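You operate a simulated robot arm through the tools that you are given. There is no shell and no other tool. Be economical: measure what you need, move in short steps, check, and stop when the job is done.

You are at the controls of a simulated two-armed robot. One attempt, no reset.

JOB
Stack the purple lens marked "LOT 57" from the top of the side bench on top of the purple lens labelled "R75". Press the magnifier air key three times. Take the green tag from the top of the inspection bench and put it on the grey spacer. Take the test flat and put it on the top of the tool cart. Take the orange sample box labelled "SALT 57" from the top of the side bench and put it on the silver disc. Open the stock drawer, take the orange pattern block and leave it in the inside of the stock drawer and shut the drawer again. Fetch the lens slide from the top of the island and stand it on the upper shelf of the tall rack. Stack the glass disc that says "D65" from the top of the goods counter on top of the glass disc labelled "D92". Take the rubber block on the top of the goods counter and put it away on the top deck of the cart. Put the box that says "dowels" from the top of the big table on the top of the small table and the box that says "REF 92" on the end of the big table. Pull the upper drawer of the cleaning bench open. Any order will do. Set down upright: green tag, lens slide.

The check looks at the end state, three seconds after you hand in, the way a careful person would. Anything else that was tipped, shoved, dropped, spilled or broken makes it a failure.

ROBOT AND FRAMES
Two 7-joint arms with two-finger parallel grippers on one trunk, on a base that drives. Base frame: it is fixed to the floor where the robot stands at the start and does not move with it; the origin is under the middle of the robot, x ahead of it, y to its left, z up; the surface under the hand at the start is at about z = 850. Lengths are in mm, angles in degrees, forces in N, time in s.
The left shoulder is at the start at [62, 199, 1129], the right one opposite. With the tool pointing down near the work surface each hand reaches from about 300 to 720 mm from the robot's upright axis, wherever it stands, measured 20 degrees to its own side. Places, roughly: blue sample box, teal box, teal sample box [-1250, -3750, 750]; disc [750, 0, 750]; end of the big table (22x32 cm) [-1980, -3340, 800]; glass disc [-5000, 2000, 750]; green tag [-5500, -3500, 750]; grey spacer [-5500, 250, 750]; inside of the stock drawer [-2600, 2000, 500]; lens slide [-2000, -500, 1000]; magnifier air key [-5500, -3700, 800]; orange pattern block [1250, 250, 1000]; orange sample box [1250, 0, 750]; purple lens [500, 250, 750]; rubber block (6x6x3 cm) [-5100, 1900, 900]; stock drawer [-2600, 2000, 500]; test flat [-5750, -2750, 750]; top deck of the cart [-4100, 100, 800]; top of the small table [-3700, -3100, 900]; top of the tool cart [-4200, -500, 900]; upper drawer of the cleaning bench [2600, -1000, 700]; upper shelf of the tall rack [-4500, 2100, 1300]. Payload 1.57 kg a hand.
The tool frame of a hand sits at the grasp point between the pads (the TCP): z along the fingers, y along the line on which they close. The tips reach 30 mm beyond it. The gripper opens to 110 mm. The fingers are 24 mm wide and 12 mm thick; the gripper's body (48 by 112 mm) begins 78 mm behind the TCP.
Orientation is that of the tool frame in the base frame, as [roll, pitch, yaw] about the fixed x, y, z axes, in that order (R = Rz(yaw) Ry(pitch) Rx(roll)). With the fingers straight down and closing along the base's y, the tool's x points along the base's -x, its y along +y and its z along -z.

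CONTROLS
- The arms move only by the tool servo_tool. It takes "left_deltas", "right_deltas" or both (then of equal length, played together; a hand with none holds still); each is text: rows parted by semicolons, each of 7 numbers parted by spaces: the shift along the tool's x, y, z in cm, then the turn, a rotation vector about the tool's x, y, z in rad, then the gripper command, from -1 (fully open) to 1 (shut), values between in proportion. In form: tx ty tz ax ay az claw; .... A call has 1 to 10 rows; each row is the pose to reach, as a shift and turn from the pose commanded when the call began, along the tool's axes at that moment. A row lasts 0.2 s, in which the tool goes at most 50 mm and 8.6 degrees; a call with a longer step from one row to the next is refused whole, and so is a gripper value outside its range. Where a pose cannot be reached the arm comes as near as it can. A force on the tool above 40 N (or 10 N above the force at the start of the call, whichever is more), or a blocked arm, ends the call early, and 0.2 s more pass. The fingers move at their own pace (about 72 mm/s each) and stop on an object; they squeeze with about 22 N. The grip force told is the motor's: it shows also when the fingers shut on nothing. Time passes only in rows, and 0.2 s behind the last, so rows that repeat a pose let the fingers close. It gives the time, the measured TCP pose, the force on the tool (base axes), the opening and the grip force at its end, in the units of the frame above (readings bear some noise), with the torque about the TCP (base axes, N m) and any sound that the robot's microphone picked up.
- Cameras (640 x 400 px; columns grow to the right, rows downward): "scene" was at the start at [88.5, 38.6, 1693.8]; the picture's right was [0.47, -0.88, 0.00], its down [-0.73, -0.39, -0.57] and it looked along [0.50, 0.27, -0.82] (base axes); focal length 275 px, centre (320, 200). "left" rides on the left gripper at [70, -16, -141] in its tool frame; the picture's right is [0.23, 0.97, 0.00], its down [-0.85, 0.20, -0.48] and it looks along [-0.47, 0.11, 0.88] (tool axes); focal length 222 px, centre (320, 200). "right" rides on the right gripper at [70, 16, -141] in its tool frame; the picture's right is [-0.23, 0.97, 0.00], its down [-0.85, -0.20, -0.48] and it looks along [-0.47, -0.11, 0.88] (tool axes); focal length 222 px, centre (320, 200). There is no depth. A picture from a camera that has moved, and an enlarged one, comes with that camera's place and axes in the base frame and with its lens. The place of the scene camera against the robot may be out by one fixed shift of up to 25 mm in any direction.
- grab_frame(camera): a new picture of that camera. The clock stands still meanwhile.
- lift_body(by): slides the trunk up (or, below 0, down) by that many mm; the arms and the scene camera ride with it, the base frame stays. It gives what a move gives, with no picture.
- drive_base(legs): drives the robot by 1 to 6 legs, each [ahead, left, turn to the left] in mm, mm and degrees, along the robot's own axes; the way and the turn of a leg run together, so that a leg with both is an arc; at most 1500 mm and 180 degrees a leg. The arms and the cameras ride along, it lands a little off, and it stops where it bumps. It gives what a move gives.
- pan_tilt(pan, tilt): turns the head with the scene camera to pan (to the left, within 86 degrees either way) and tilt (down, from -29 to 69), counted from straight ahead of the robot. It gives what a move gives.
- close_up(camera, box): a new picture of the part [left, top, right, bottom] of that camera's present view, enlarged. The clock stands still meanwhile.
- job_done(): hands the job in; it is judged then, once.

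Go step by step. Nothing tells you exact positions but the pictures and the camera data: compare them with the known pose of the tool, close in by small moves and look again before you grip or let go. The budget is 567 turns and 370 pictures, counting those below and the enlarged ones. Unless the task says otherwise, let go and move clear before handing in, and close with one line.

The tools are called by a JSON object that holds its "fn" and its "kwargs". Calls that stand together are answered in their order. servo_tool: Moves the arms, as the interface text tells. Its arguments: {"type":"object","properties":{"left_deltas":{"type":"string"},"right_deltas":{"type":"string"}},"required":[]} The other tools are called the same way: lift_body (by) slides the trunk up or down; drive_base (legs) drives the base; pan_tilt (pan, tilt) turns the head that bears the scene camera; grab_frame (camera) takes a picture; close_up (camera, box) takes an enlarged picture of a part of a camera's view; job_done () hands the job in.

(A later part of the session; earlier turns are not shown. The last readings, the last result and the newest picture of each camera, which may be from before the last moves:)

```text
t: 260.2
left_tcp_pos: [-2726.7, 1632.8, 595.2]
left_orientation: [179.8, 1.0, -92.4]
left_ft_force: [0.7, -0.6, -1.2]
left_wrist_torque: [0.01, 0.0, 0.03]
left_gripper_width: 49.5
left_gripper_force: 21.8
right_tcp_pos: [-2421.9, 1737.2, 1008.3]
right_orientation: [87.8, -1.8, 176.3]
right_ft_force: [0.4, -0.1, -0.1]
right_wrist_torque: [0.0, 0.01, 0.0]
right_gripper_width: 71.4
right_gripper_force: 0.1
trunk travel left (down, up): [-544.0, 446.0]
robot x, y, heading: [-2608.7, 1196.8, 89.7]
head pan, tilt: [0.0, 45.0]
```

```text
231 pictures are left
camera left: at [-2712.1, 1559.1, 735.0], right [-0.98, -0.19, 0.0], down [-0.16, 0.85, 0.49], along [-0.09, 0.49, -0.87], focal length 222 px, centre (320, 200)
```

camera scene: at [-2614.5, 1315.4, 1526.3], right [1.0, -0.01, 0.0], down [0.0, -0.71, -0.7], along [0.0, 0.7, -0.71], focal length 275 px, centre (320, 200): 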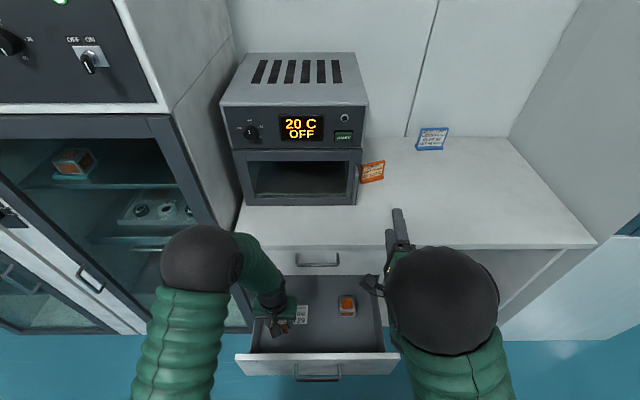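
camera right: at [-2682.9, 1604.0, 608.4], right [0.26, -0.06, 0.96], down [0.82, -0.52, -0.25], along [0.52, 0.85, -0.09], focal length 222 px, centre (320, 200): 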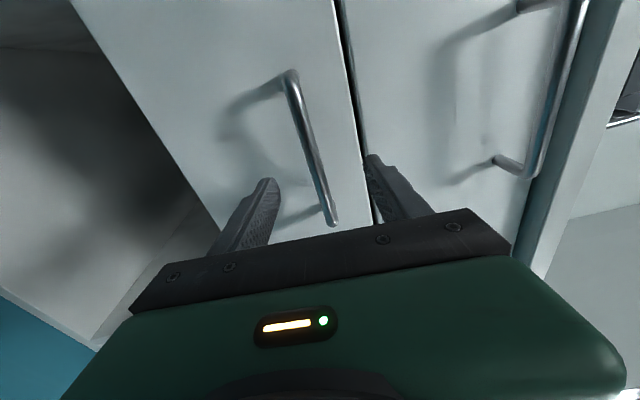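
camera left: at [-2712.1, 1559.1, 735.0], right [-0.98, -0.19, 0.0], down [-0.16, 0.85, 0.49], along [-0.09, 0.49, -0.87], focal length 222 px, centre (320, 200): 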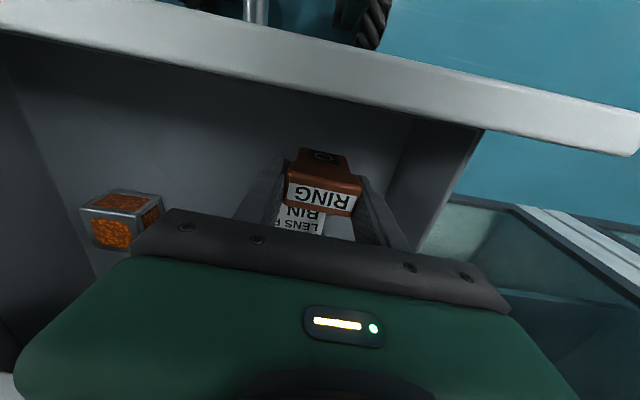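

{"fn": "servo_tool", "kwargs": {"left_deltas": "0 0 0.5 0 0 0 0.8; 0 0 1 0 0 0 0.8; 0 0 1.5 0 0 0 0.8; 0 0 2 0 0 0 0.8"}}

{"fn": "close_up", "kwargs": {"camera": "scene", "box": [220, 250, 420, 400]}}

```text
t: 261.2
left_tcp_pos: [-2727.5, 1632.9, 575.8]
left_orientation: [179.9, 1.0, -92.5]
left_ft_force: [0.5, -0.7, -1.4]
left_wrist_torque: [0.02, 0.04, -0.04]
left_gripper_width: 49.6
left_gripper_force: 22.2
right_tcp_pos: [-2421.3, 1736.8, 1008.1]
right_orientation: [87.8, -1.9, 176.3]
right_ft_force: [-0.7, -0.5, 0.5]
right_wrist_torque: [-0.01, -0.01, 0.0]
right_gripper_width: 71.4
right_gripper_force: 0.0
trunk travel left (down, up): [-544.0, 446.0]
robot x, y, heading: [-2605.3, 1197.4, 89.6]
head pan, tilt: [0.0, 45.0]
```

```text
2.67 times, centred on (320, 325) of scene
camera zoom: at [-2614.6, 1314.2, 1526.4], right [1.0, -0.01, 0.0], down [0.0, -0.71, -0.71], along [0.0, 0.71, -0.71], focal length 734 px, centre (320, -133)
```

zoom: 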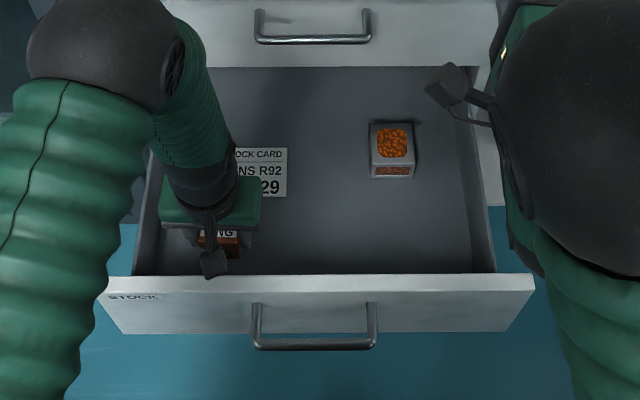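

I'll shift 12 mm inward to keep the wrist camera off the panel, and keep lowering.

{"fn": "servo_tool", "kwargs": {"left_deltas": "-1.2 0 0.3 0 0 0 0.8; -1.2 0 0.8 0 0 0 0.8; -1.2 0 1.3 0 0 0 0.8; -1.2 0 1.8 0 0 0 0.8"}}

{"fn": "grab_frame", "kwargs": {"camera": "left"}}

```text
t: 262.2
left_tcp_pos: [-2727.9, 1645.6, 557.4]
left_orientation: [179.9, 1.0, -92.2]
left_ft_force: [-0.9, 0.3, -0.3]
left_wrist_torque: [-0.02, -0.02, 0.01]
left_gripper_width: 49.9
left_gripper_force: 22.8
right_tcp_pos: [-2420.8, 1737.6, 1008.4]
right_orientation: [87.8, -1.8, 176.3]
right_ft_force: [-0.3, 0.0, 0.2]
right_wrist_torque: [-0.02, 0.01, 0.01]
right_gripper_width: 71.4
right_gripper_force: 0.0
trunk travel left (down, up): [-544.0, 446.0]
robot x, y, heading: [-2604.6, 1194.2, 89.5]
head pan, tilt: [0.0, 45.0]
```

```text
229 pictures are left
camera left: at [-2712.8, 1572.1, 697.0], right [-0.98, -0.19, 0.0], down [-0.16, 0.85, 0.49], along [-0.09, 0.49, -0.87], focal length 222 px, centre (320, 200)
```

left: 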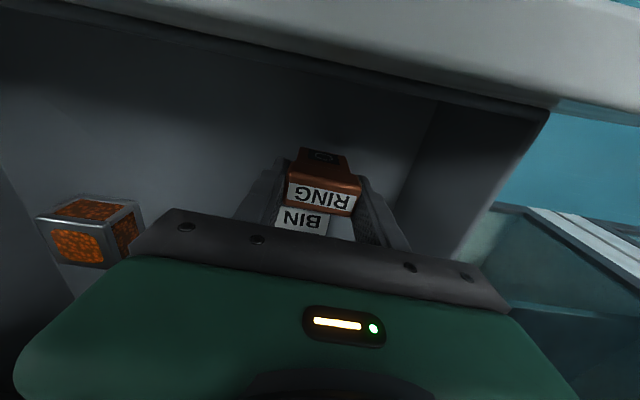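

Floor should be ~18 mm below the block. Shift 8 mm further in and lower gently.

{"fn": "servo_tool", "kwargs": {"left_deltas": "-0.8 0 0.3 0 0 0 0.8; -0.8 0 0.7 0 0 0 0.8; -0.8 0 1.0 0 0 0 0.8; -0.8 0 1.3 0 0 0 0.8"}}

```text
t: 263.2
left_tcp_pos: [-2725.2, 1652.3, 544.7]
left_orientation: [179.8, 1.0, -92.4]
left_ft_force: [0.1, 0.4, -1.7]
left_wrist_torque: [0.03, 0.01, 0.01]
left_gripper_width: 49.4
left_gripper_force: 22.4
right_tcp_pos: [-2421.8, 1737.4, 1008.6]
right_orientation: [87.8, -1.9, 176.3]
right_ft_force: [-0.1, 0.6, 0.0]
right_wrist_torque: [-0.02, -0.01, 0.0]
right_gripper_width: 71.5
right_gripper_force: 0.0
trunk travel left (down, up): [-544.0, 446.0]
robot x, y, heading: [-2606.3, 1198.5, 89.5]
head pan, tilt: [0.0, 45.0]
```

{"fn": "servo_tool", "kwargs": {"left_deltas": "0 0 0.3 0 0 0 0.8; 0 0 0.6 0 0 0 0.8; 0 0 0.8 0 0 0 0.8"}}

{"fn": "grab_frame", "kwargs": {"camera": "left"}}

```text
t: 264.0
left_tcp_pos: [-2727.2, 1653.4, 536.4]
left_orientation: [179.7, 1.0, -92.3]
left_ft_force: [0.4, -1.0, -1.0]
left_wrist_torque: [0.02, -0.01, 0.03]
left_gripper_width: 49.7
left_gripper_force: 22.2
right_tcp_pos: [-2423.2, 1737.2, 1008.3]
right_orientation: [87.8, -1.9, 176.3]
right_ft_force: [-0.3, 0.1, -0.3]
right_wrist_torque: [-0.03, -0.03, 0.0]
right_gripper_width: 71.4
right_gripper_force: 0.0
trunk travel left (down, up): [-544.0, 446.0]
robot x, y, heading: [-2609.8, 1196.7, 89.8]
head pan, tilt: [0.0, 45.0]
```

```text
228 pictures are left
camera left: at [-2712.0, 1580.3, 676.6], right [-0.98, -0.19, 0.0], down [-0.16, 0.85, 0.49], along [-0.09, 0.49, -0.87], focal length 222 px, centre (320, 200)
```

left: 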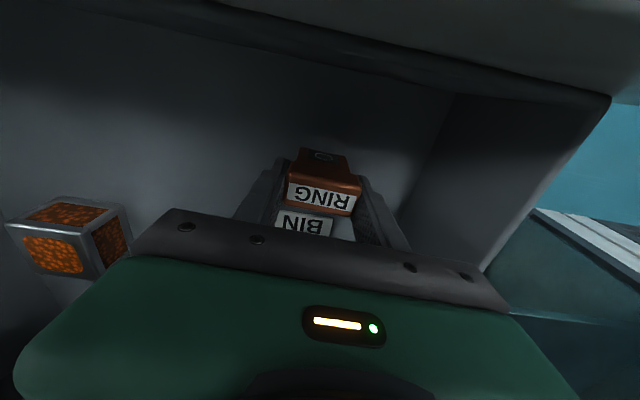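

{"fn": "servo_tool", "kwargs": {"left_deltas": "-0.5 0 0.3 0 0 0 0.8; -0.5 0 0.5 0 0 0 0.8; -0.5 0 0.7 0 0 0 0.8"}}

```text
t: 264.8
left_tcp_pos: [-2724.4, 1658.7, 530.2]
left_orientation: [179.8, 1.1, -92.4]
left_ft_force: [-3.9, 1.5, 16.6]
left_wrist_torque: [-0.04, 0.01, 0.01]
left_gripper_width: 49.4
left_gripper_force: 21.7
right_tcp_pos: [-2421.9, 1736.2, 1008.6]
right_orientation: [87.8, -2.0, 176.3]
right_ft_force: [0.5, 0.1, -0.2]
right_wrist_torque: [-0.01, 0.01, 0.01]
right_gripper_width: 71.3
right_gripper_force: 0.1
trunk travel left (down, up): [-544.0, 446.0]
robot x, y, heading: [-2607.2, 1199.9, 89.5]
head pan, tilt: [0.0, 45.0]
```

Contact. Release and rise straight up.

{"fn": "servo_tool", "kwargs": {"left_deltas": "0 0 0 0 0 0 0.4; 0 0 0 0 0 0 -0.2; 0 0 0 0 0 0 -0.3; 0 0 -4 0 0 0 -0.3; 0 0 -8.5 0 0 0 -0.3; 0 0 -13 0 0 0 -0.3; 0 0 -17.5 0 0 0 -0.3; 0 0 -22 0 0 0 -0.3; 0 0 -26 0 0 0 -0.3"}}

{"fn": "grab_frame", "kwargs": {"camera": "left"}}

```text
t: 266.8
left_tcp_pos: [-2726.4, 1654.1, 791.1]
left_orientation: [179.8, 0.9, -92.5]
left_ft_force: [0.6, -0.1, -0.1]
left_wrist_torque: [0.01, 0.0, -0.02]
left_gripper_width: 71.7
left_gripper_force: 0.0
right_tcp_pos: [-2421.5, 1736.3, 1008.9]
right_orientation: [87.7, -1.8, 176.3]
right_ft_force: [-0.3, 0.2, 0.5]
right_wrist_torque: [-0.01, -0.01, 0.01]
right_gripper_width: 71.7
right_gripper_force: 0.1
trunk travel left (down, up): [-544.0, 446.0]
robot x, y, heading: [-2605.9, 1195.5, 89.8]
head pan, tilt: [0.0, 45.0]
```

```text
227 pictures are left
camera left: at [-2711.7, 1581.0, 930.8], right [-0.98, -0.19, 0.0], down [-0.16, 0.85, 0.49], along [-0.09, 0.49, -0.87], focal length 222 px, centre (320, 200)
```

left: 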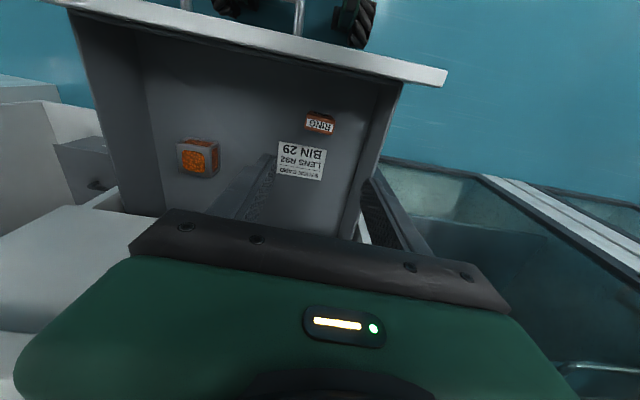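

The RING block stands in the drawer. Now I'll back off, lower the right hand (fist) to panel height, and push the drawer shut.

{"fn": "servo_tool", "kwargs": {"left_deltas": "2 0 -4 0 0 0 -0.3; 4 0 -8 0 0 0 -0.3; 6 0 -12 0 0 0 -0.3; 8 0 -16 0 0 0 -0.3; 10 0 -20 0 0 0 -0.3; 12 0 -24 0 0 0 -0.3; 12 0 -28 0 0 0 -0.3; 12 0 -32 0 0 0 -0.3; 12 0 -36 0 0 0 -0.3", "right_deltas": "0 0 0 0 0 0 0.3; 0 0 0 0 0 0 1; 0 0 0 0 0 0 1; 0 0 0 0 0 0 1; 0 0 0 0 0 0 1; 0 0 0 0 0 0 1; 0 0 0 0 0 0 1; 0 0 0 0 0 0 1; 0 0 0 0 0 0 1"}}

{"fn": "drive_base", "kwargs": {"legs": [[-400, 0, 0], [0, 190, 0]]}}

{"fn": "lift_body", "kwargs": {"by": -376}}

{"fn": "grab_frame", "kwargs": {"camera": "scene"}}

```text
t: 268.8
left_tcp_pos: [-2727.6, 1526.9, 1147.6]
left_orientation: [179.9, 1.1, -92.6]
left_ft_force: [-0.1, -0.5, -0.3]
left_wrist_torque: [0.0, -0.02, -0.01]
left_gripper_width: 71.6
left_gripper_force: 0.1
right_tcp_pos: [-2422.0, 1735.5, 1007.7]
right_orientation: [87.7, -1.9, 176.4]
right_ft_force: [-0.5, 0.4, 0.2]
right_wrist_torque: [0.0, -0.01, 0.01]
right_gripper_width: 0.0
right_gripper_force: 21.9
trunk travel left (down, up): [-544.0, 446.0]
robot x, y, heading: [-2606.2, 1193.0, 89.6]
head pan, tilt: [0.0, 45.0]
```

```text
t: 272.4
left_tcp_pos: [-2917.2, 1131.5, 1147.1]
left_orientation: [179.6, 1.0, -92.4]
left_ft_force: [-0.1, -0.1, 0.9]
left_wrist_torque: [0.02, -0.01, 0.01]
left_gripper_width: 71.4
left_gripper_force: 0.0
right_tcp_pos: [-2612.0, 1341.5, 1007.1]
right_orientation: [87.7, -2.1, 176.3]
right_ft_force: [0.6, 0.2, 0.8]
right_wrist_torque: [-0.01, 0.03, 0.01]
right_gripper_width: 0.0
right_gripper_force: 21.0
trunk travel left (down, up): [-544.0, 446.0]
robot x, y, heading: [-2799.8, 803.7, 89.5]
head pan, tilt: [0.0, 45.0]
```

```text
t: 276.1
left_tcp_pos: [-2920.9, 1129.2, 770.2]
left_orientation: [180.0, 1.0, -92.6]
left_ft_force: [0.4, 0.1, 0.2]
left_wrist_torque: [-0.02, 0.0, -0.01]
left_gripper_width: 71.7
left_gripper_force: 0.1
right_tcp_pos: [-2615.5, 1340.4, 633.4]
right_orientation: [87.7, -1.8, 176.3]
right_ft_force: [0.8, 0.1, 0.4]
right_wrist_torque: [-0.02, 0.01, 0.02]
right_gripper_width: 0.0
right_gripper_force: 21.4
trunk travel left (down, up): [-168.0, 822.0]
robot x, y, heading: [-2798.2, 802.5, 89.3]
head pan, tilt: [0.0, 45.0]
```

```text
226 pictures are left
camera scene: at [-2807.2, 916.3, 1150.5], right [1.0, -0.01, 0.0], down [0.0, -0.71, -0.71], along [0.0, 0.71, -0.71], focal length 275 px, centre (320, 200)
```

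scene: 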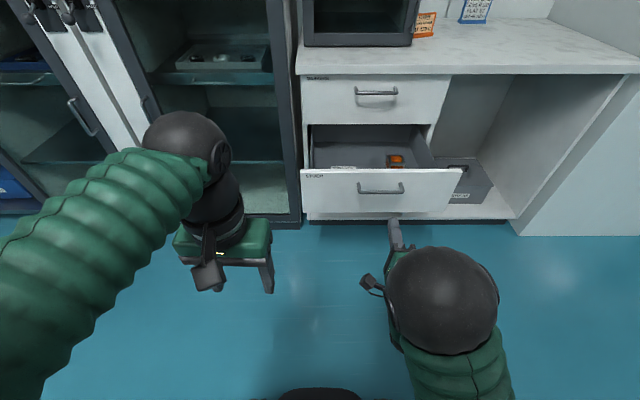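

Pushing the drawer closed by driving forward.

{"fn": "drive_base", "kwargs": {"legs": [[330, 0, 0]]}}

{"fn": "grab_frame", "kwargs": {"camera": "scene"}}

```text
t: 278.3
left_tcp_pos: [-2916.5, 1461.7, 771.1]
left_orientation: [179.8, 1.0, -92.5]
left_ft_force: [-0.1, -0.8, -0.1]
left_wrist_torque: [-0.01, 0.01, 0.0]
left_gripper_width: 71.5
left_gripper_force: 0.0
right_tcp_pos: [-2611.5, 1671.1, 632.3]
right_orientation: [87.7, -1.8, 176.1]
right_ft_force: [0.6, -0.3, -0.5]
right_wrist_torque: [0.01, -0.02, 0.01]
right_gripper_width: 0.1
right_gripper_force: 20.8
trunk travel left (down, up): [-168.0, 822.0]
robot x, y, heading: [-2799.0, 1132.3, 89.4]
head pan, tilt: [0.0, 45.0]
```

```text
225 pictures are left
camera scene: at [-2804.7, 1248.4, 1150.4], right [1.0, -0.01, 0.0], down [-0.01, -0.71, -0.71], along [0.01, 0.71, -0.71], focal length 275 px, centre (320, 200)
```

scene: 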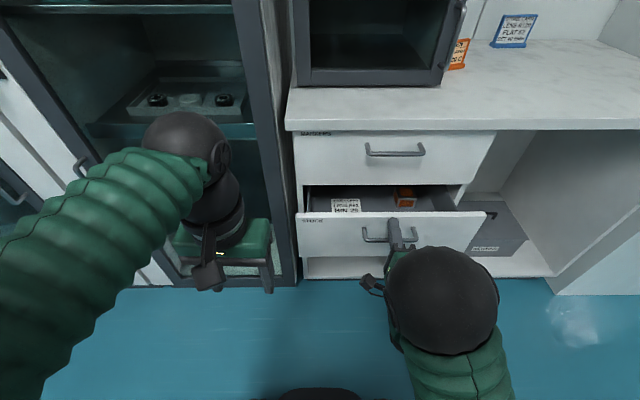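

{"fn": "drive_base", "kwargs": {"legs": [[108, 0, 0]]}}

{"fn": "close_up", "kwargs": {"camera": "scene", "box": [270, 150, 510, 320]}}

```text
t: 279.4
left_tcp_pos: [-2914.6, 1568.6, 771.7]
left_orientation: [179.9, 1.1, -92.8]
left_ft_force: [0.1, -0.4, 0.0]
left_wrist_torque: [-0.01, 0.01, 0.04]
left_gripper_width: 71.6
left_gripper_force: 0.0
right_tcp_pos: [-2608.4, 1777.7, 631.8]
right_orientation: [87.7, -1.7, 176.0]
right_ft_force: [0.2, 0.3, 0.0]
right_wrist_torque: [0.01, 0.03, 0.05]
right_gripper_width: 0.2
right_gripper_force: 21.3
trunk travel left (down, up): [-168.0, 822.0]
robot x, y, heading: [-2796.4, 1239.7, 89.3]
head pan, tilt: [0.0, 45.0]
```

```text
2.35 times, centred on (390, 235) of scene
camera zoom: at [-2803.2, 1355.8, 1150.3], right [1.0, -0.01, 0.0], down [-0.01, -0.71, -0.71], along [0.01, 0.71, -0.71], focal length 648 px, centre (155, 118)
```

zoom: 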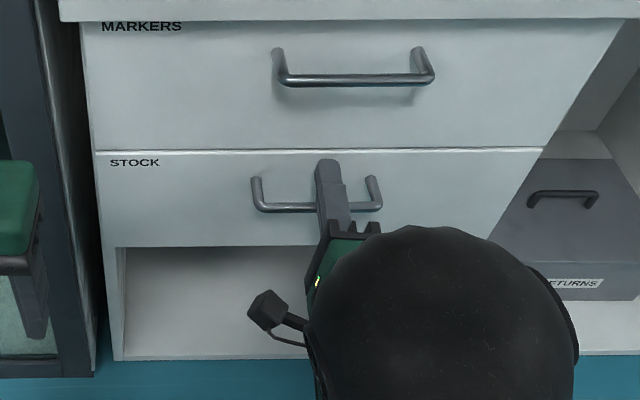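

Nearly closed; push a bit further with the hand to make sure.

{"fn": "servo_tool", "kwargs": {"right_deltas": "0 0 0.5 0 0 0 1; 0 0 1 0 0 0 1; 0 0 1.5 0 0 0 1; 0 0 2 0 0 0 1; 0 0 2.5 0 0 0 1"}}

```text
t: 280.3
left_tcp_pos: [-2915.3, 1565.7, 771.2]
left_orientation: [179.9, 1.2, -92.9]
left_ft_force: [-0.1, 0.2, 0.1]
left_wrist_torque: [-0.03, 0.0, 0.0]
left_gripper_width: 71.0
left_gripper_force: 0.0
right_tcp_pos: [-2609.4, 1787.9, 633.2]
right_orientation: [87.9, -1.9, 176.0]
right_ft_force: [-1.3, -18.3, 6.1]
right_wrist_torque: [0.07, 0.07, 0.18]
right_gripper_width: 0.2
right_gripper_force: 21.2
trunk travel left (down, up): [-168.0, 822.0]
robot x, y, heading: [-2796.2, 1237.1, 89.1]
head pan, tilt: [0.0, 45.0]
stopped in row 4 (right hand): the force on the tool passed its limit at 48 N (the readings are from after the stop); the commanded pose is now the measured one
```

Drawer shut. Back off, raise the trunk, and restore the right hand.

{"fn": "drive_base", "kwargs": {"legs": [[-300, 0, 0]]}}

{"fn": "lift_body", "kwargs": {"by": 400}}

{"fn": "servo_tool", "kwargs": {"right_deltas": "0 0 -2 0.15 0 0 -1; 0 1 -4 0.3 0 0 -1; 0 2 -5 0.45 0 0 -1; 0 3 -5 0.6 0 0 -1; 0 4 -5 0.75 0 0 -1; 0 5 -5 0.9 0 0 -1; 0 6 -5 1.05 0 0 -1; 0 7 -5 1.2 0 0 -1; 0 8 -5 1.35 0 0 -1; 0 9 -5 1.5 0 0 -1"}}

{"fn": "servo_tool", "kwargs": {"right_deltas": "0 0 0 0 0 -0.15 -1; 0 0 0 0 0 -0.3 -1; 0 0 0 0 0 -0.45 -1; 0 0 0 0 0 -0.6 -1; 0 0 0 0 0 -0.75 -1; 0 0 0 0 0 -0.9 -1; 0 0 0 0 0 -1.05 -1; 0 0 0 0 0 -1.2 -1; 0 0 0 0 0 -1.35 -1; 0 0 0 0 0 -1.5 -1"}}

{"fn": "lift_body", "kwargs": {"by": 190}}

{"fn": "grab_frame", "kwargs": {"camera": "scene"}}

```text
t: 282.4
left_tcp_pos: [-2920.7, 1265.0, 770.8]
left_orientation: [179.9, 1.1, -92.4]
left_ft_force: [0.2, 0.1, -0.6]
left_wrist_torque: [0.02, -0.03, 0.01]
left_gripper_width: 71.5
left_gripper_force: 0.0
right_tcp_pos: [-2614.9, 1487.7, 630.2]
right_orientation: [88.1, -1.8, 176.5]
right_ft_force: [0.8, -0.7, 0.7]
right_wrist_torque: [-0.03, 0.0, -0.02]
right_gripper_width: 0.0
right_gripper_force: 21.9
trunk travel left (down, up): [-168.0, 822.0]
robot x, y, heading: [-2798.0, 934.3, 89.6]
head pan, tilt: [0.0, 45.0]
```

```text
t: 286.2
left_tcp_pos: [-2920.9, 1265.0, 1171.1]
left_orientation: [179.9, 1.1, -92.4]
left_ft_force: [0.0, -0.9, -0.2]
left_wrist_torque: [-0.02, 0.01, 0.01]
left_gripper_width: 72.0
left_gripper_force: 0.0
right_tcp_pos: [-2614.2, 1488.0, 1030.7]
right_orientation: [88.2, -1.9, 176.5]
right_ft_force: [1.1, 0.5, 0.2]
right_wrist_torque: [0.03, 0.0, 0.05]
right_gripper_width: 0.0
right_gripper_force: 21.0
trunk travel left (down, up): [-568.0, 422.0]
robot x, y, heading: [-2797.7, 935.4, 89.7]
head pan, tilt: [0.0, 45.0]
```

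```text
t: 288.4
left_tcp_pos: [-2925.0, 1264.8, 1170.3]
left_orientation: [-179.9, 1.0, -92.4]
left_ft_force: [-0.2, -0.4, 0.5]
left_wrist_torque: [0.03, 0.01, -0.02]
left_gripper_width: 71.4
left_gripper_force: 0.0
right_tcp_pos: [-2616.4, 1420.9, 1119.7]
right_orientation: [174.1, -1.6, 176.4]
right_ft_force: [-0.5, -0.1, 0.5]
right_wrist_torque: [-0.05, -0.05, 0.0]
right_gripper_width: 110.3
right_gripper_force: 0.0
right hand out of reach, approached as far as the arm can: row 1, 2, 3, 5, 6, 10
trunk travel left (down, up): [-568.0, 422.0]
robot x, y, heading: [-2799.9, 936.7, 89.9]
head pan, tilt: [0.0, 45.0]
```

```text
t: 290.6
left_tcp_pos: [-2918.9, 1264.4, 1171.0]
left_orientation: [179.7, 1.1, -92.3]
left_ft_force: [0.1, -0.5, 0.1]
left_wrist_torque: [0.03, 0.05, 0.05]
left_gripper_width: 71.5
left_gripper_force: 0.1
right_tcp_pos: [-2611.5, 1418.8, 1119.0]
right_orientation: [177.8, 5.8, -97.7]
right_ft_force: [0.0, 0.7, 0.3]
right_wrist_torque: [-0.02, 0.01, 0.0]
right_gripper_width: 109.9
right_gripper_force: 0.1
trunk travel left (down, up): [-568.0, 422.0]
robot x, y, heading: [-2797.2, 934.2, 89.9]
head pan, tilt: [0.0, 45.0]
```

```text
t: 292.7
left_tcp_pos: [-2918.2, 1263.8, 1361.0]
left_orientation: [179.9, 1.1, -92.3]
left_ft_force: [-0.1, 0.3, -0.5]
left_wrist_torque: [-0.02, 0.0, 0.0]
left_gripper_width: 71.6
left_gripper_force: 0.0
right_tcp_pos: [-2611.2, 1420.3, 1308.8]
right_orientation: [177.8, 5.9, -97.8]
right_ft_force: [1.0, -0.6, -0.2]
right_wrist_torque: [0.01, 0.01, -0.01]
right_gripper_width: 109.9
right_gripper_force: 0.1
trunk travel left (down, up): [-758.0, 232.0]
robot x, y, heading: [-2799.5, 937.0, 89.8]
head pan, tilt: [0.0, 45.0]
```

```text
223 pictures are left
camera scene: at [-2805.8, 1051.7, 1740.5], right [1.0, 0.0, 0.0], down [0.0, -0.71, -0.71], along [0.0, 0.71, -0.71], focal length 275 px, centre (320, 200)
```

scene: 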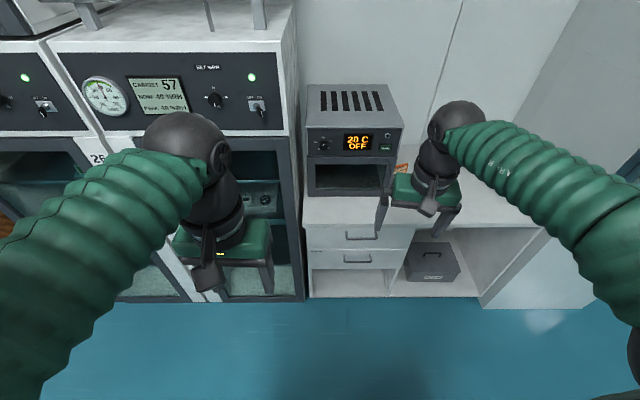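

Now I'll fix the right hand's residual tilt and turn around to view the island for the lens slide.

{"fn": "servo_tool", "kwargs": {"right_deltas": "0 0 0 0.02 0.05 -0.065 -1; 0 0 0 0.038 0.1 -0.133 -1; 0 0 0 0.038 0.1 -0.133 -1"}}

{"fn": "drive_base", "kwargs": {"legs": [[0, 0, -150]]}}

{"fn": "pan_tilt", "kwargs": {"pan": 10, "tilt": 35}}

{"fn": "grab_frame", "kwargs": {"camera": "scene"}}

```text
t: 293.5
left_tcp_pos: [-2919.4, 1264.3, 1361.3]
left_orientation: [179.8, 1.2, -92.4]
left_ft_force: [0.4, 0.2, 0.0]
left_wrist_torque: [-0.02, -0.01, 0.01]
left_gripper_width: 71.1
left_gripper_force: 0.1
right_tcp_pos: [-2605.0, 1395.3, 1308.9]
right_orientation: [-179.7, 0.3, -90.0]
right_ft_force: [0.4, -0.6, -0.1]
right_wrist_torque: [0.02, 0.01, 0.0]
right_gripper_width: 110.2
right_gripper_force: 0.0
right hand out of reach, approached as far as the arm can: row 1, 2, 3
trunk travel left (down, up): [-758.0, 232.0]
robot x, y, heading: [-2800.4, 936.7, 89.6]
head pan, tilt: [0.0, 45.0]
```

```text
t: 300.1
left_tcp_pos: [-2533.6, 705.9, 1360.8]
left_orientation: [179.9, 1.0, 116.6]
left_ft_force: [0.8, -0.2, -0.3]
left_wrist_torque: [0.0, 0.03, -0.01]
left_gripper_width: 71.8
left_gripper_force: 0.2
right_tcp_pos: [-2745.5, 439.5, 1309.3]
right_orientation: [-179.8, 0.3, 119.0]
right_ft_force: [0.3, -0.2, 0.7]
right_wrist_torque: [-0.05, -0.03, 0.0]
right_gripper_width: 110.1
right_gripper_force: 0.0
trunk travel left (down, up): [-758.0, 232.0]
robot x, y, heading: [-2798.7, 935.4, -61.2]
head pan, tilt: [0.0, 45.0]
```

```text
t: 300.8
left_tcp_pos: [-2533.8, 706.5, 1359.6]
left_orientation: [179.7, 1.0, 116.6]
left_ft_force: [-0.3, 1.3, -0.3]
left_wrist_torque: [-0.03, -0.01, 0.02]
left_gripper_width: 71.6
left_gripper_force: 0.0
right_tcp_pos: [-2744.7, 440.3, 1309.5]
right_orientation: [-179.7, 0.3, 119.0]
right_ft_force: [-0.4, -0.3, 1.0]
right_wrist_torque: [0.0, 0.0, 0.03]
right_gripper_width: 109.9
right_gripper_force: 0.1
trunk travel left (down, up): [-758.0, 232.0]
robot x, y, heading: [-2795.7, 939.6, -61.4]
head pan, tilt: [10.0, 35.0]
```

```text
222 pictures are left
camera scene: at [-2736.5, 840.5, 1755.3], right [-0.78, -0.63, 0.0], down [-0.36, 0.45, -0.82], along [0.51, -0.64, -0.58], focal length 275 px, centre (320, 200)
```

scene: 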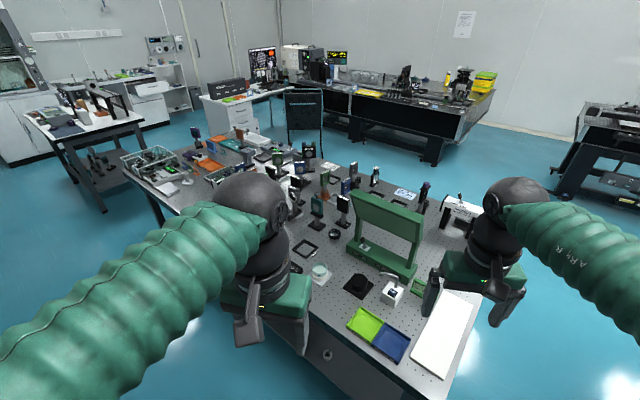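

The island is covered with items. Zooming to find the lens slide.

{"fn": "close_up", "kwargs": {"camera": "scene", "box": [260, 130, 460, 255]}}

{"fn": "close_up", "kwargs": {"camera": "scene", "box": [110, 115, 310, 240]}}

{"fn": "close_up", "kwargs": {"camera": "scene", "box": [290, 215, 490, 340]}}

```text
3.20 times, centred on (360, 192) of scene
camera zoom: at [-2736.5, 840.5, 1755.3], right [-0.78, -0.63, 0.0], down [-0.36, 0.45, -0.82], along [0.51, -0.64, -0.58], focal length 881 px, centre (192, 224)
```

zoom: 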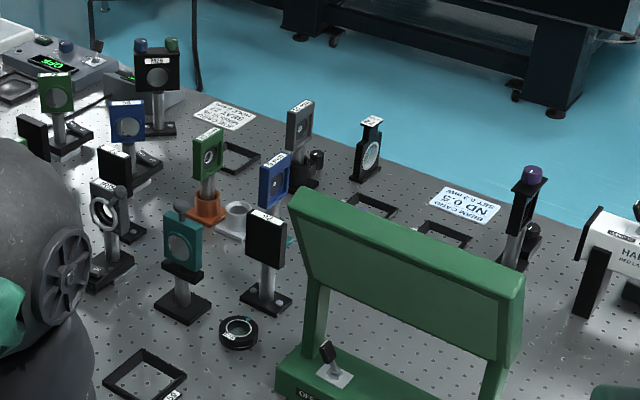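

```text
3.20 times, centred on (210, 178) of scene
camera zoom: at [-2736.5, 840.5, 1755.3], right [-0.78, -0.63, 0.0], down [-0.36, 0.45, -0.82], along [0.51, -0.64, -0.58], focal length 881 px, centre (672, 272)
```

zoom: 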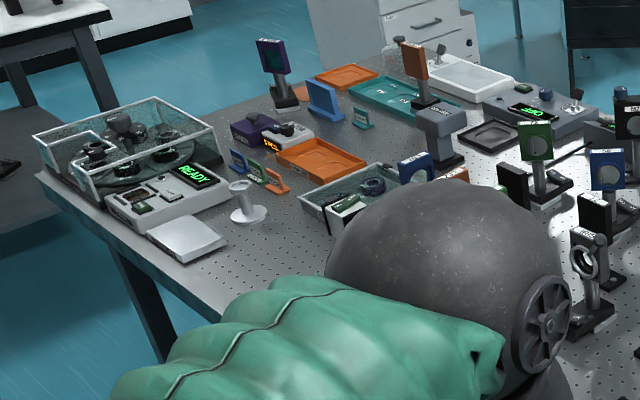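

```text
3.20 times, centred on (390, 278) of scene
camera zoom: at [-2736.5, 840.5, 1755.3], right [-0.78, -0.63, 0.0], down [-0.36, 0.45, -0.82], along [0.51, -0.64, -0.58], focal length 881 px, centre (96, -48)
```

zoom: 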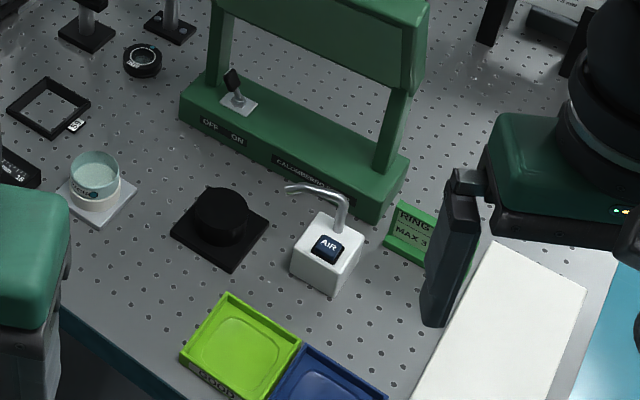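

The black free-standing frame with a lens (pixel ≈ (376,175), near [-2140, -410]) looks like the lens slide; it's near the island's far edge. I'll go around the island's west end; first turn and look west.

{"fn": "drive_base", "kwargs": {"legs": [[0, 0, -29], [0, -500, 0]]}}

{"fn": "pan_tilt", "kwargs": {"pan": -30, "tilt": 25}}

{"fn": "grab_frame", "kwargs": {"camera": "scene"}}

{"fn": "pan_tilt", "kwargs": {"pan": -86, "tilt": 25}}

{"fn": "grab_frame", "kwargs": {"camera": "scene"}}

```text
t: 305.2
left_tcp_pos: [-3170.0, 606.6, 1361.5]
left_orientation: [-179.7, 1.1, 88.0]
left_ft_force: [-0.5, 0.0, -0.2]
left_wrist_torque: [0.03, -0.02, -0.03]
left_gripper_width: 71.5
left_gripper_force: 0.1
right_tcp_pos: [-3483.1, 472.7, 1310.6]
right_orientation: [-179.3, 0.4, 90.4]
right_ft_force: [-0.1, 0.4, 0.7]
right_wrist_torque: [0.02, 0.02, 0.02]
right_gripper_width: 110.0
right_gripper_force: 0.2
trunk travel left (down, up): [-758.0, 232.0]
robot x, y, heading: [-3302.0, 932.0, -89.6]
head pan, tilt: [10.0, 35.0]
```

```text
t: 306.2
left_tcp_pos: [-3178.7, 606.6, 1360.8]
left_orientation: [180.0, 1.0, 88.1]
left_ft_force: [0.4, -0.9, -0.1]
left_wrist_torque: [0.04, 0.01, 0.03]
left_gripper_width: 71.6
left_gripper_force: 0.1
right_tcp_pos: [-3491.6, 474.1, 1311.1]
right_orientation: [-179.6, 0.4, 90.4]
right_ft_force: [-0.2, -0.3, 0.5]
right_wrist_torque: [0.0, 0.01, -0.02]
right_gripper_width: 110.0
right_gripper_force: 0.1
trunk travel left (down, up): [-758.0, 232.0]
robot x, y, heading: [-3303.0, 934.0, -89.8]
head pan, tilt: [-30.0, 25.0]
```

```text
218 pictures are left
camera scene: at [-3355.3, 823.4, 1771.1], right [-0.87, 0.5, 0.0], down [0.21, 0.37, -0.91], along [-0.45, -0.79, -0.42], focal length 275 px, centre (320, 200)
```

scene: 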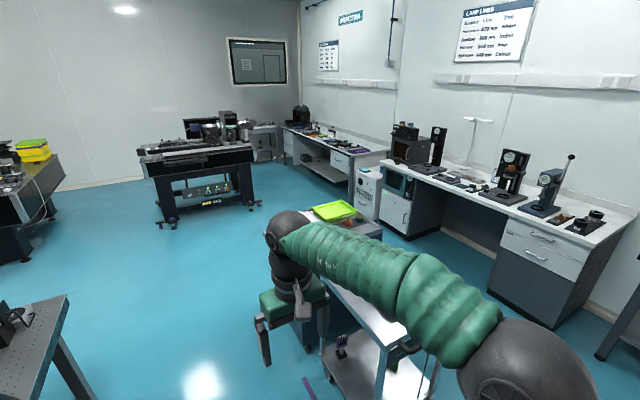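

```text
t: 307.5
left_tcp_pos: [-3181.2, 606.7, 1361.6]
left_orientation: [179.8, 1.1, 88.1]
left_ft_force: [-0.8, -0.2, 0.4]
left_wrist_torque: [0.0, -0.02, -0.02]
left_gripper_width: 71.7
left_gripper_force: 0.1
right_tcp_pos: [-3494.2, 473.4, 1309.2]
right_orientation: [-179.6, 0.3, 90.5]
right_ft_force: [-0.1, 0.4, 0.1]
right_wrist_torque: [0.0, 0.02, 0.0]
right_gripper_width: 109.9
right_gripper_force: 0.0
trunk travel left (down, up): [-758.0, 232.0]
robot x, y, heading: [-3304.3, 930.5, -89.6]
head pan, tilt: [-85.9, 25.0]
```

```text
217 pictures are left
camera scene: at [-3404.8, 896.4, 1771.1], right [-0.08, 1.0, 0.0], down [0.42, 0.03, -0.91], along [-0.9, -0.07, -0.42], focal length 275 px, centre (320, 200)
```

scene: 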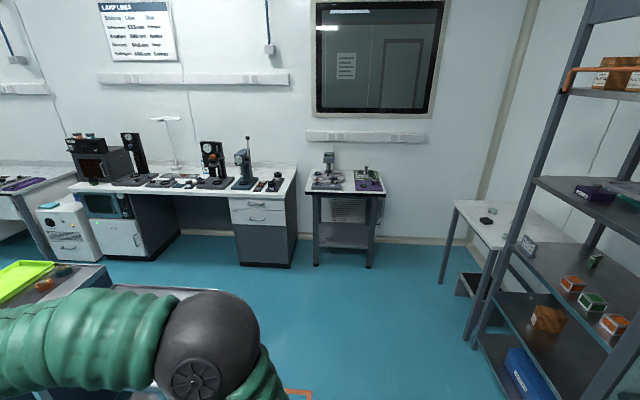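

The way is clear west of the island. Driving to its far side and turning to face it.

{"fn": "drive_base", "kwargs": {"legs": [[1500, 0, 0], [540, 0, 0], [0, 1130, 0], [0, 0, 180]]}}

{"fn": "pan_tilt", "kwargs": {"pan": 0, "tilt": 45}}

{"fn": "grab_frame", "kwargs": {"camera": "scene"}}

```text
t: 330.4
left_tcp_pos: [-2253.0, -750.2, 1360.4]
left_orientation: [179.8, 1.1, -89.9]
left_ft_force: [-0.9, -0.1, -0.2]
left_wrist_torque: [0.04, 0.01, -0.03]
left_gripper_width: 71.6
left_gripper_force: 0.1
right_tcp_pos: [-1946.1, -604.8, 1309.2]
right_orientation: [-179.6, 0.4, -87.5]
right_ft_force: [0.0, 0.5, 0.1]
right_wrist_torque: [0.0, 0.0, -0.02]
right_gripper_width: 110.2
right_gripper_force: 0.1
trunk travel left (down, up): [-758.0, 232.0]
robot x, y, heading: [-2118.3, -1071.3, 92.5]
head pan, tilt: [-85.9, 25.0]
```

```text
t: 332.0
left_tcp_pos: [-2252.7, -750.6, 1362.0]
left_orientation: [179.8, 1.0, -89.9]
left_ft_force: [0.6, 0.4, 0.4]
left_wrist_torque: [0.02, -0.03, -0.03]
left_gripper_width: 71.6
left_gripper_force: 0.1
right_tcp_pos: [-1946.6, -606.0, 1309.7]
right_orientation: [-179.7, 0.4, -87.6]
right_ft_force: [0.8, -0.1, 0.3]
right_wrist_torque: [0.01, 0.02, 0.02]
right_gripper_width: 109.9
right_gripper_force: 0.0
trunk travel left (down, up): [-758.0, 232.0]
robot x, y, heading: [-2117.0, -1072.4, 92.2]
head pan, tilt: [0.0, 45.0]
```

```text
216 pictures are left
camera scene: at [-2130.3, -956.4, 1740.5], right [1.0, 0.04, 0.0], down [0.03, -0.71, -0.71], along [-0.03, 0.71, -0.71], focal length 275 px, centre (320, 200)
```

scene: 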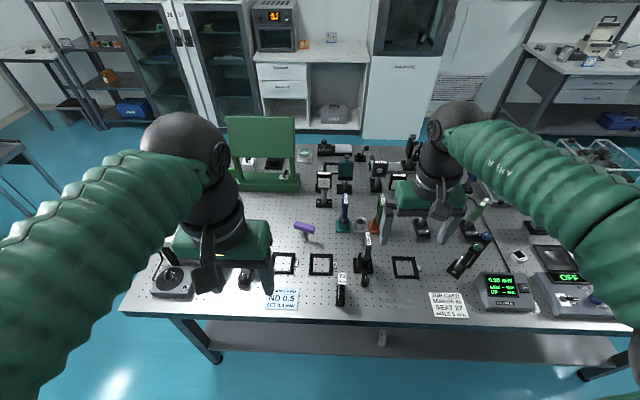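

Now close to the island's far edge; zoom on the black slide near (342, 288).

{"fn": "close_up", "kwargs": {"camera": "scene", "box": [270, 200, 430, 320]}}

{"fn": "close_up", "kwargs": {"camera": "scene", "box": [320, 255, 380, 315]}}

```text
3.33 times, centred on (350, 260) of scene
camera zoom: at [-2130.3, -956.4, 1740.5], right [1.0, 0.04, 0.0], down [0.03, -0.71, -0.71], along [-0.03, 0.71, -0.71], focal length 918 px, centre (220, 0)
```

zoom: 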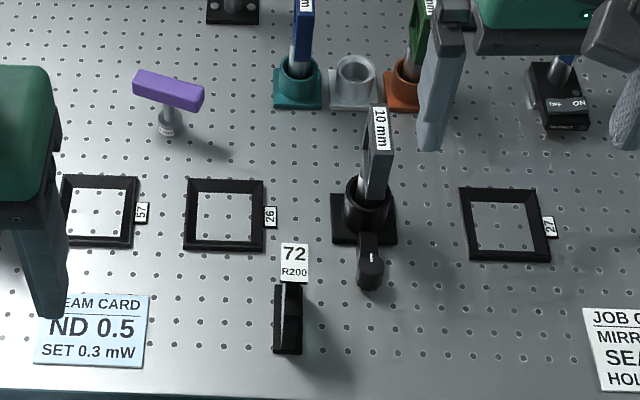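

```text
6.67 times, centred on (350, 285) of scene
camera zoom: at [-2130.3, -956.4, 1740.5], right [1.0, 0.04, 0.0], down [0.03, -0.71, -0.71], along [-0.03, 0.71, -0.71], focal length 1835 px, centre (120, -367)
```

zoom: 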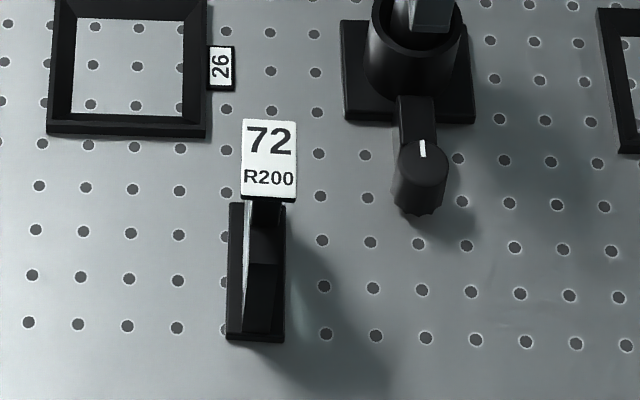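

The lens slide is the black upright frame tagged "72 R200" at about [-2080, -565]. I'll use the right hand with a ~50° forward lean, gripping its thickness. Strafe left 110 mm and start leaning.

{"fn": "drive_base", "kwargs": {"legs": [[0, 110, -2]]}}

{"fn": "servo_tool", "kwargs": {"right_deltas": "1 0 3 0 -0.14 0 -1; 2 0 6 0 -0.28 0 -1; 3 0 9 0 -0.42 0 -1; 3 0 12 0 -0.56 0 -1; 3 0 14 0 -0.7 0 -1; 3 0 16 0 -0.84 0 -0.3; 3 0 16 0 -0.9 0 -0.3"}}

{"fn": "grab_frame", "kwargs": {"camera": "right"}}

{"fn": "grab_frame", "kwargs": {"camera": "scene"}}

```text
t: 333.2
left_tcp_pos: [-2312.6, -748.7, 1365.1]
left_orientation: [178.3, 1.0, -91.9]
left_ft_force: [-0.2, 0.1, -0.1]
left_wrist_torque: [0.0, -0.04, -0.01]
left_gripper_width: 71.2
left_gripper_force: 0.0
right_tcp_pos: [-2000.7, -614.0, 1303.1]
right_orientation: [178.8, 0.2, -89.7]
right_ft_force: [-0.7, -0.2, 0.1]
right_wrist_torque: [0.02, 0.02, -0.02]
right_gripper_width: 109.9
right_gripper_force: 0.1
trunk travel left (down, up): [-758.0, 232.0]
robot x, y, heading: [-2224.3, -1074.5, 90.7]
head pan, tilt: [0.0, 45.0]
```

```text
t: 334.8
left_tcp_pos: [-2334.3, -748.6, 1362.3]
left_orientation: [179.4, 1.0, -92.2]
left_ft_force: [-0.5, 0.0, -0.2]
left_wrist_torque: [-0.03, -0.01, -0.02]
left_gripper_width: 71.3
left_gripper_force: 0.0
right_tcp_pos: [-2013.9, -607.3, 1173.3]
right_orientation: [-178.0, 45.5, -90.4]
right_ft_force: [0.1, -0.2, -0.3]
right_wrist_torque: [-0.06, 0.03, -0.01]
right_gripper_width: 71.6
right_gripper_force: 0.1
right hand out of reach, approached as far as the arm can: row 5, 6, 7
trunk travel left (down, up): [-758.0, 232.0]
robot x, y, heading: [-2221.4, -1075.5, 90.3]
head pan, tilt: [0.0, 45.0]
```

```text
213 pictures are left
camera right: at [-2036.0, -757.7, 1222.7], right [-0.97, 0.19, 0.14], down [0.18, 0.25, 0.95], along [0.15, 0.95, -0.28], focal length 222 px, centre (320, 200)
```

right: 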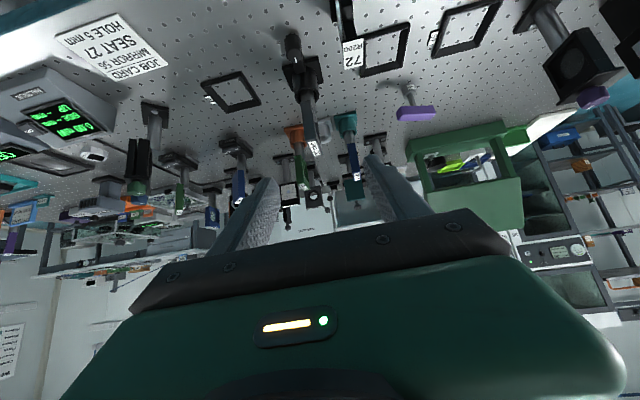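

```text
212 pictures are left
camera scene: at [-2223.0, -957.3, 1740.4], right [1.0, 0.01, -0.01], down [0.0, -0.71, -0.71], along [-0.01, 0.71, -0.71], focal length 275 px, centre (320, 200)
```

scene: 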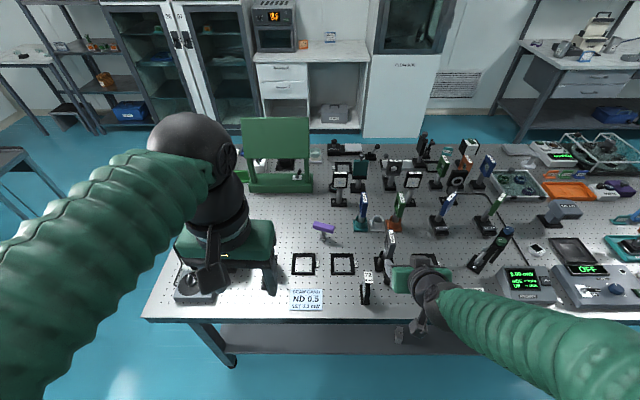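

Tag/slide near [-2070, -545]. Back up 70 mm for reach and move to a pre-grasp position.

{"fn": "drive_base", "kwargs": {"legs": [[-70, 0, 0]]}}

{"fn": "servo_tool", "kwargs": {"right_deltas": "2.3 1.2 3.2 -0.035 0 0 -0.3; 4.6 2.4 6.4 -0.035 0 0 -0.3; 6.9 3.6 9.6 -0.035 0 0 -0.3; 9.1 4.8 12.8 -0.035 0 0 -0.3; 11.2 5.8 16 -0.035 0 0 -0.3"}}

{"fn": "grab_frame", "kwargs": {"camera": "right"}}

{"fn": "close_up", "kwargs": {"camera": "scene", "box": [310, 220, 450, 340]}}

```text
t: 335.8
left_tcp_pos: [-2334.2, -808.0, 1358.4]
left_orientation: [179.4, 0.6, -92.0]
left_ft_force: [0.8, -0.4, -1.3]
left_wrist_torque: [-0.07, 0.05, 0.0]
left_gripper_width: 71.7
left_gripper_force: 0.1
right_tcp_pos: [-2013.6, -666.3, 1168.6]
right_orientation: [-177.7, 45.3, -90.2]
right_ft_force: [0.3, 0.8, 0.1]
right_wrist_torque: [-0.05, 0.04, 0.03]
right_gripper_width: 71.5
right_gripper_force: 0.1
trunk travel left (down, up): [-758.0, 232.0]
robot x, y, heading: [-2222.0, -1145.5, 90.4]
head pan, tilt: [0.0, 45.0]
```

```text
t: 337.0
left_tcp_pos: [-2352.1, -817.1, 1360.7]
left_orientation: [179.9, 1.0, -92.0]
left_ft_force: [0.0, 0.5, 0.3]
left_wrist_torque: [0.0, -0.05, -0.01]
left_gripper_width: 71.3
left_gripper_force: 0.1
right_tcp_pos: [-2070.7, -636.1, 981.3]
right_orientation: [-178.8, 45.7, -89.4]
right_ft_force: [0.3, 0.0, -0.4]
right_wrist_torque: [-0.02, -0.05, -0.02]
right_gripper_width: 71.4
right_gripper_force: 0.0
right hand out of reach, approached as far as the arm can: row 1
trunk travel left (down, up): [-758.0, 232.0]
robot x, y, heading: [-2220.9, -1146.8, 90.6]
head pan, tilt: [0.0, 45.0]
```

```text
211 pictures are left
camera right: at [-2088.4, -786.6, 1029.9], right [-0.98, 0.16, 0.15], down [0.19, 0.25, 0.95], along [0.12, 0.95, -0.28], focal length 222 px, centre (320, 200)
```

right: 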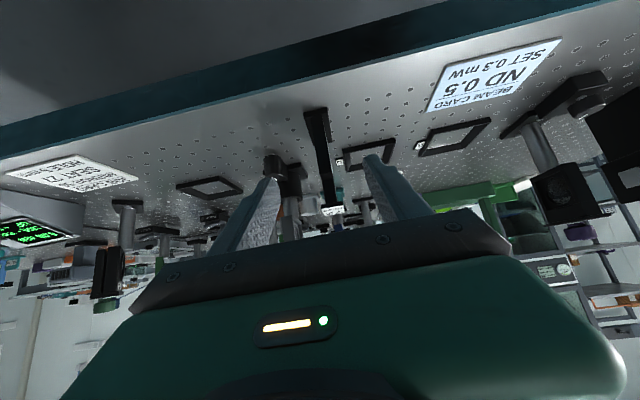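

```text
3.33 times, centred on (380, 280) of scene
camera zoom: at [-2238.2, -1023.9, 1740.2], right [1.0, 0.01, 0.0], down [0.01, -0.71, -0.7], along [0.0, 0.7, -0.71], focal length 918 px, centre (120, -67)
```

zoom: 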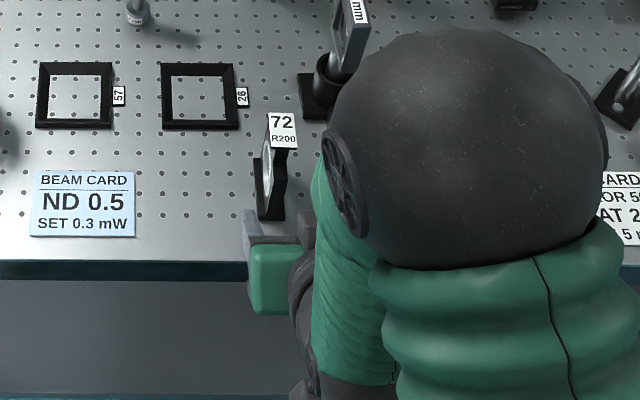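

The slide is centred between the fingers. Advance along the tool axis.

{"fn": "servo_tool", "kwargs": {"right_deltas": "-0.2 0 2.5 0 0 0 -0.3; -0.4 0 5 0 0 0 -0.3; -0.6 0 7 0 0 0 -0.3"}}

{"fn": "grab_frame", "kwargs": {"camera": "right"}}

{"fn": "close_up", "kwargs": {"camera": "scene", "box": [310, 220, 450, 340]}}

```text
t: 337.8
left_tcp_pos: [-2348.6, -818.7, 1361.2]
left_orientation: [180.0, 1.2, -92.1]
left_ft_force: [-0.1, 0.4, 0.3]
left_wrist_torque: [-0.04, 0.0, 0.01]
left_gripper_width: 71.4
left_gripper_force: 0.1
right_tcp_pos: [-2068.5, -583.7, 936.0]
right_orientation: [-179.0, 45.7, -89.6]
right_ft_force: [-0.5, -0.7, -0.1]
right_wrist_torque: [0.01, -0.01, -0.03]
right_gripper_width: 71.6
right_gripper_force: 0.1
trunk travel left (down, up): [-758.0, 232.0]
robot x, y, heading: [-2221.2, -1144.6, 90.5]
head pan, tilt: [0.0, 45.0]
```

```text
209 pictures are left
camera right: at [-2085.8, -735.5, 985.3], right [-0.97, 0.16, 0.15], down [0.19, 0.25, 0.95], along [0.12, 0.95, -0.28], focal length 222 px, centre (320, 200)
```

right: 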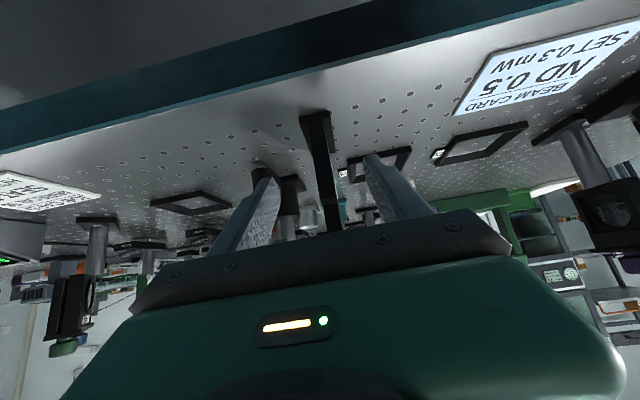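

```text
3.33 times, centred on (380, 280) of scene
camera zoom: at [-2233.1, -1026.0, 1740.4], right [1.0, 0.01, 0.0], down [0.01, -0.71, -0.71], along [0.0, 0.71, -0.71], focal length 918 px, centre (120, -67)
```

zoom: 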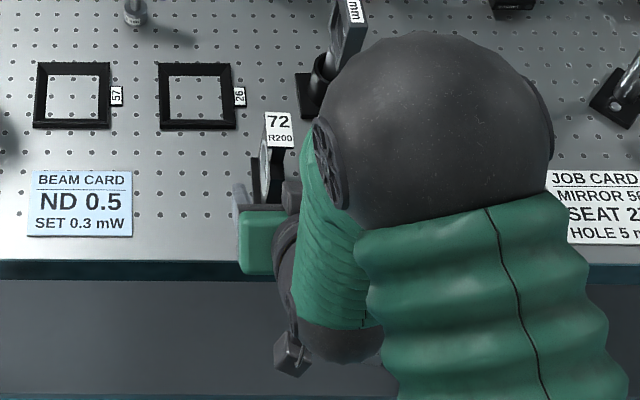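

{"fn": "servo_tool", "kwargs": {"right_deltas": "-0.2 0.2 1.3 0 0 0 -0.3; -0.4 0.3 2.7 0 0 0 -0.3; -0.4 0.3 2.7 0 0 0 0.3; -0.4 0.3 2.7 0 0 0 0.8; -0.4 0.3 2.7 0 0 0 1; -0.4 0.3 2.7 0 0 0 1"}}

{"fn": "grab_frame", "kwargs": {"camera": "right"}}

{"fn": "close_up", "kwargs": {"camera": "scene", "box": [310, 220, 450, 340]}}

```text
t: 339.2
left_tcp_pos: [-2346.1, -821.7, 1362.2]
left_orientation: [179.8, 1.3, -91.9]
left_ft_force: [0.5, -0.4, -1.3]
left_wrist_torque: [-0.01, 0.0, 0.01]
left_gripper_width: 71.6
left_gripper_force: 0.1
right_tcp_pos: [-2071.5, -562.5, 921.9]
right_orientation: [-179.0, 45.8, -89.6]
right_ft_force: [-0.2, -0.9, 3.9]
right_wrist_torque: [0.04, 0.09, 0.03]
right_gripper_width: 14.0
right_gripper_force: 22.1
trunk travel left (down, up): [-758.0, 232.0]
robot x, y, heading: [-2222.3, -1146.8, 90.4]
head pan, tilt: [0.0, 45.0]
```

```text
207 pictures are left
camera right: at [-2089.4, -713.5, 970.5], right [-0.97, 0.16, 0.15], down [0.19, 0.25, 0.95], along [0.12, 0.95, -0.28], focal length 222 px, centre (320, 200)
```

right: 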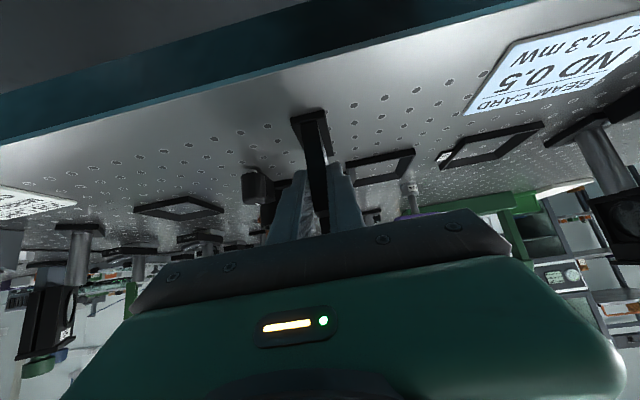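

```text
3.33 times, centred on (380, 280) of scene
camera zoom: at [-2232.3, -1028.8, 1740.6], right [1.0, 0.01, 0.0], down [0.01, -0.71, -0.71], along [-0.01, 0.71, -0.71], focal length 918 px, centre (120, -67)
```

zoom: 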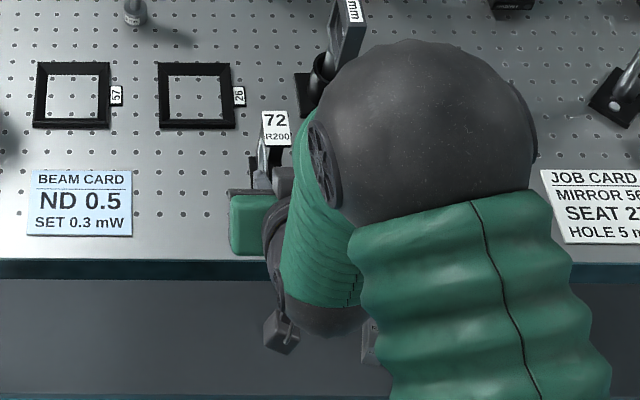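

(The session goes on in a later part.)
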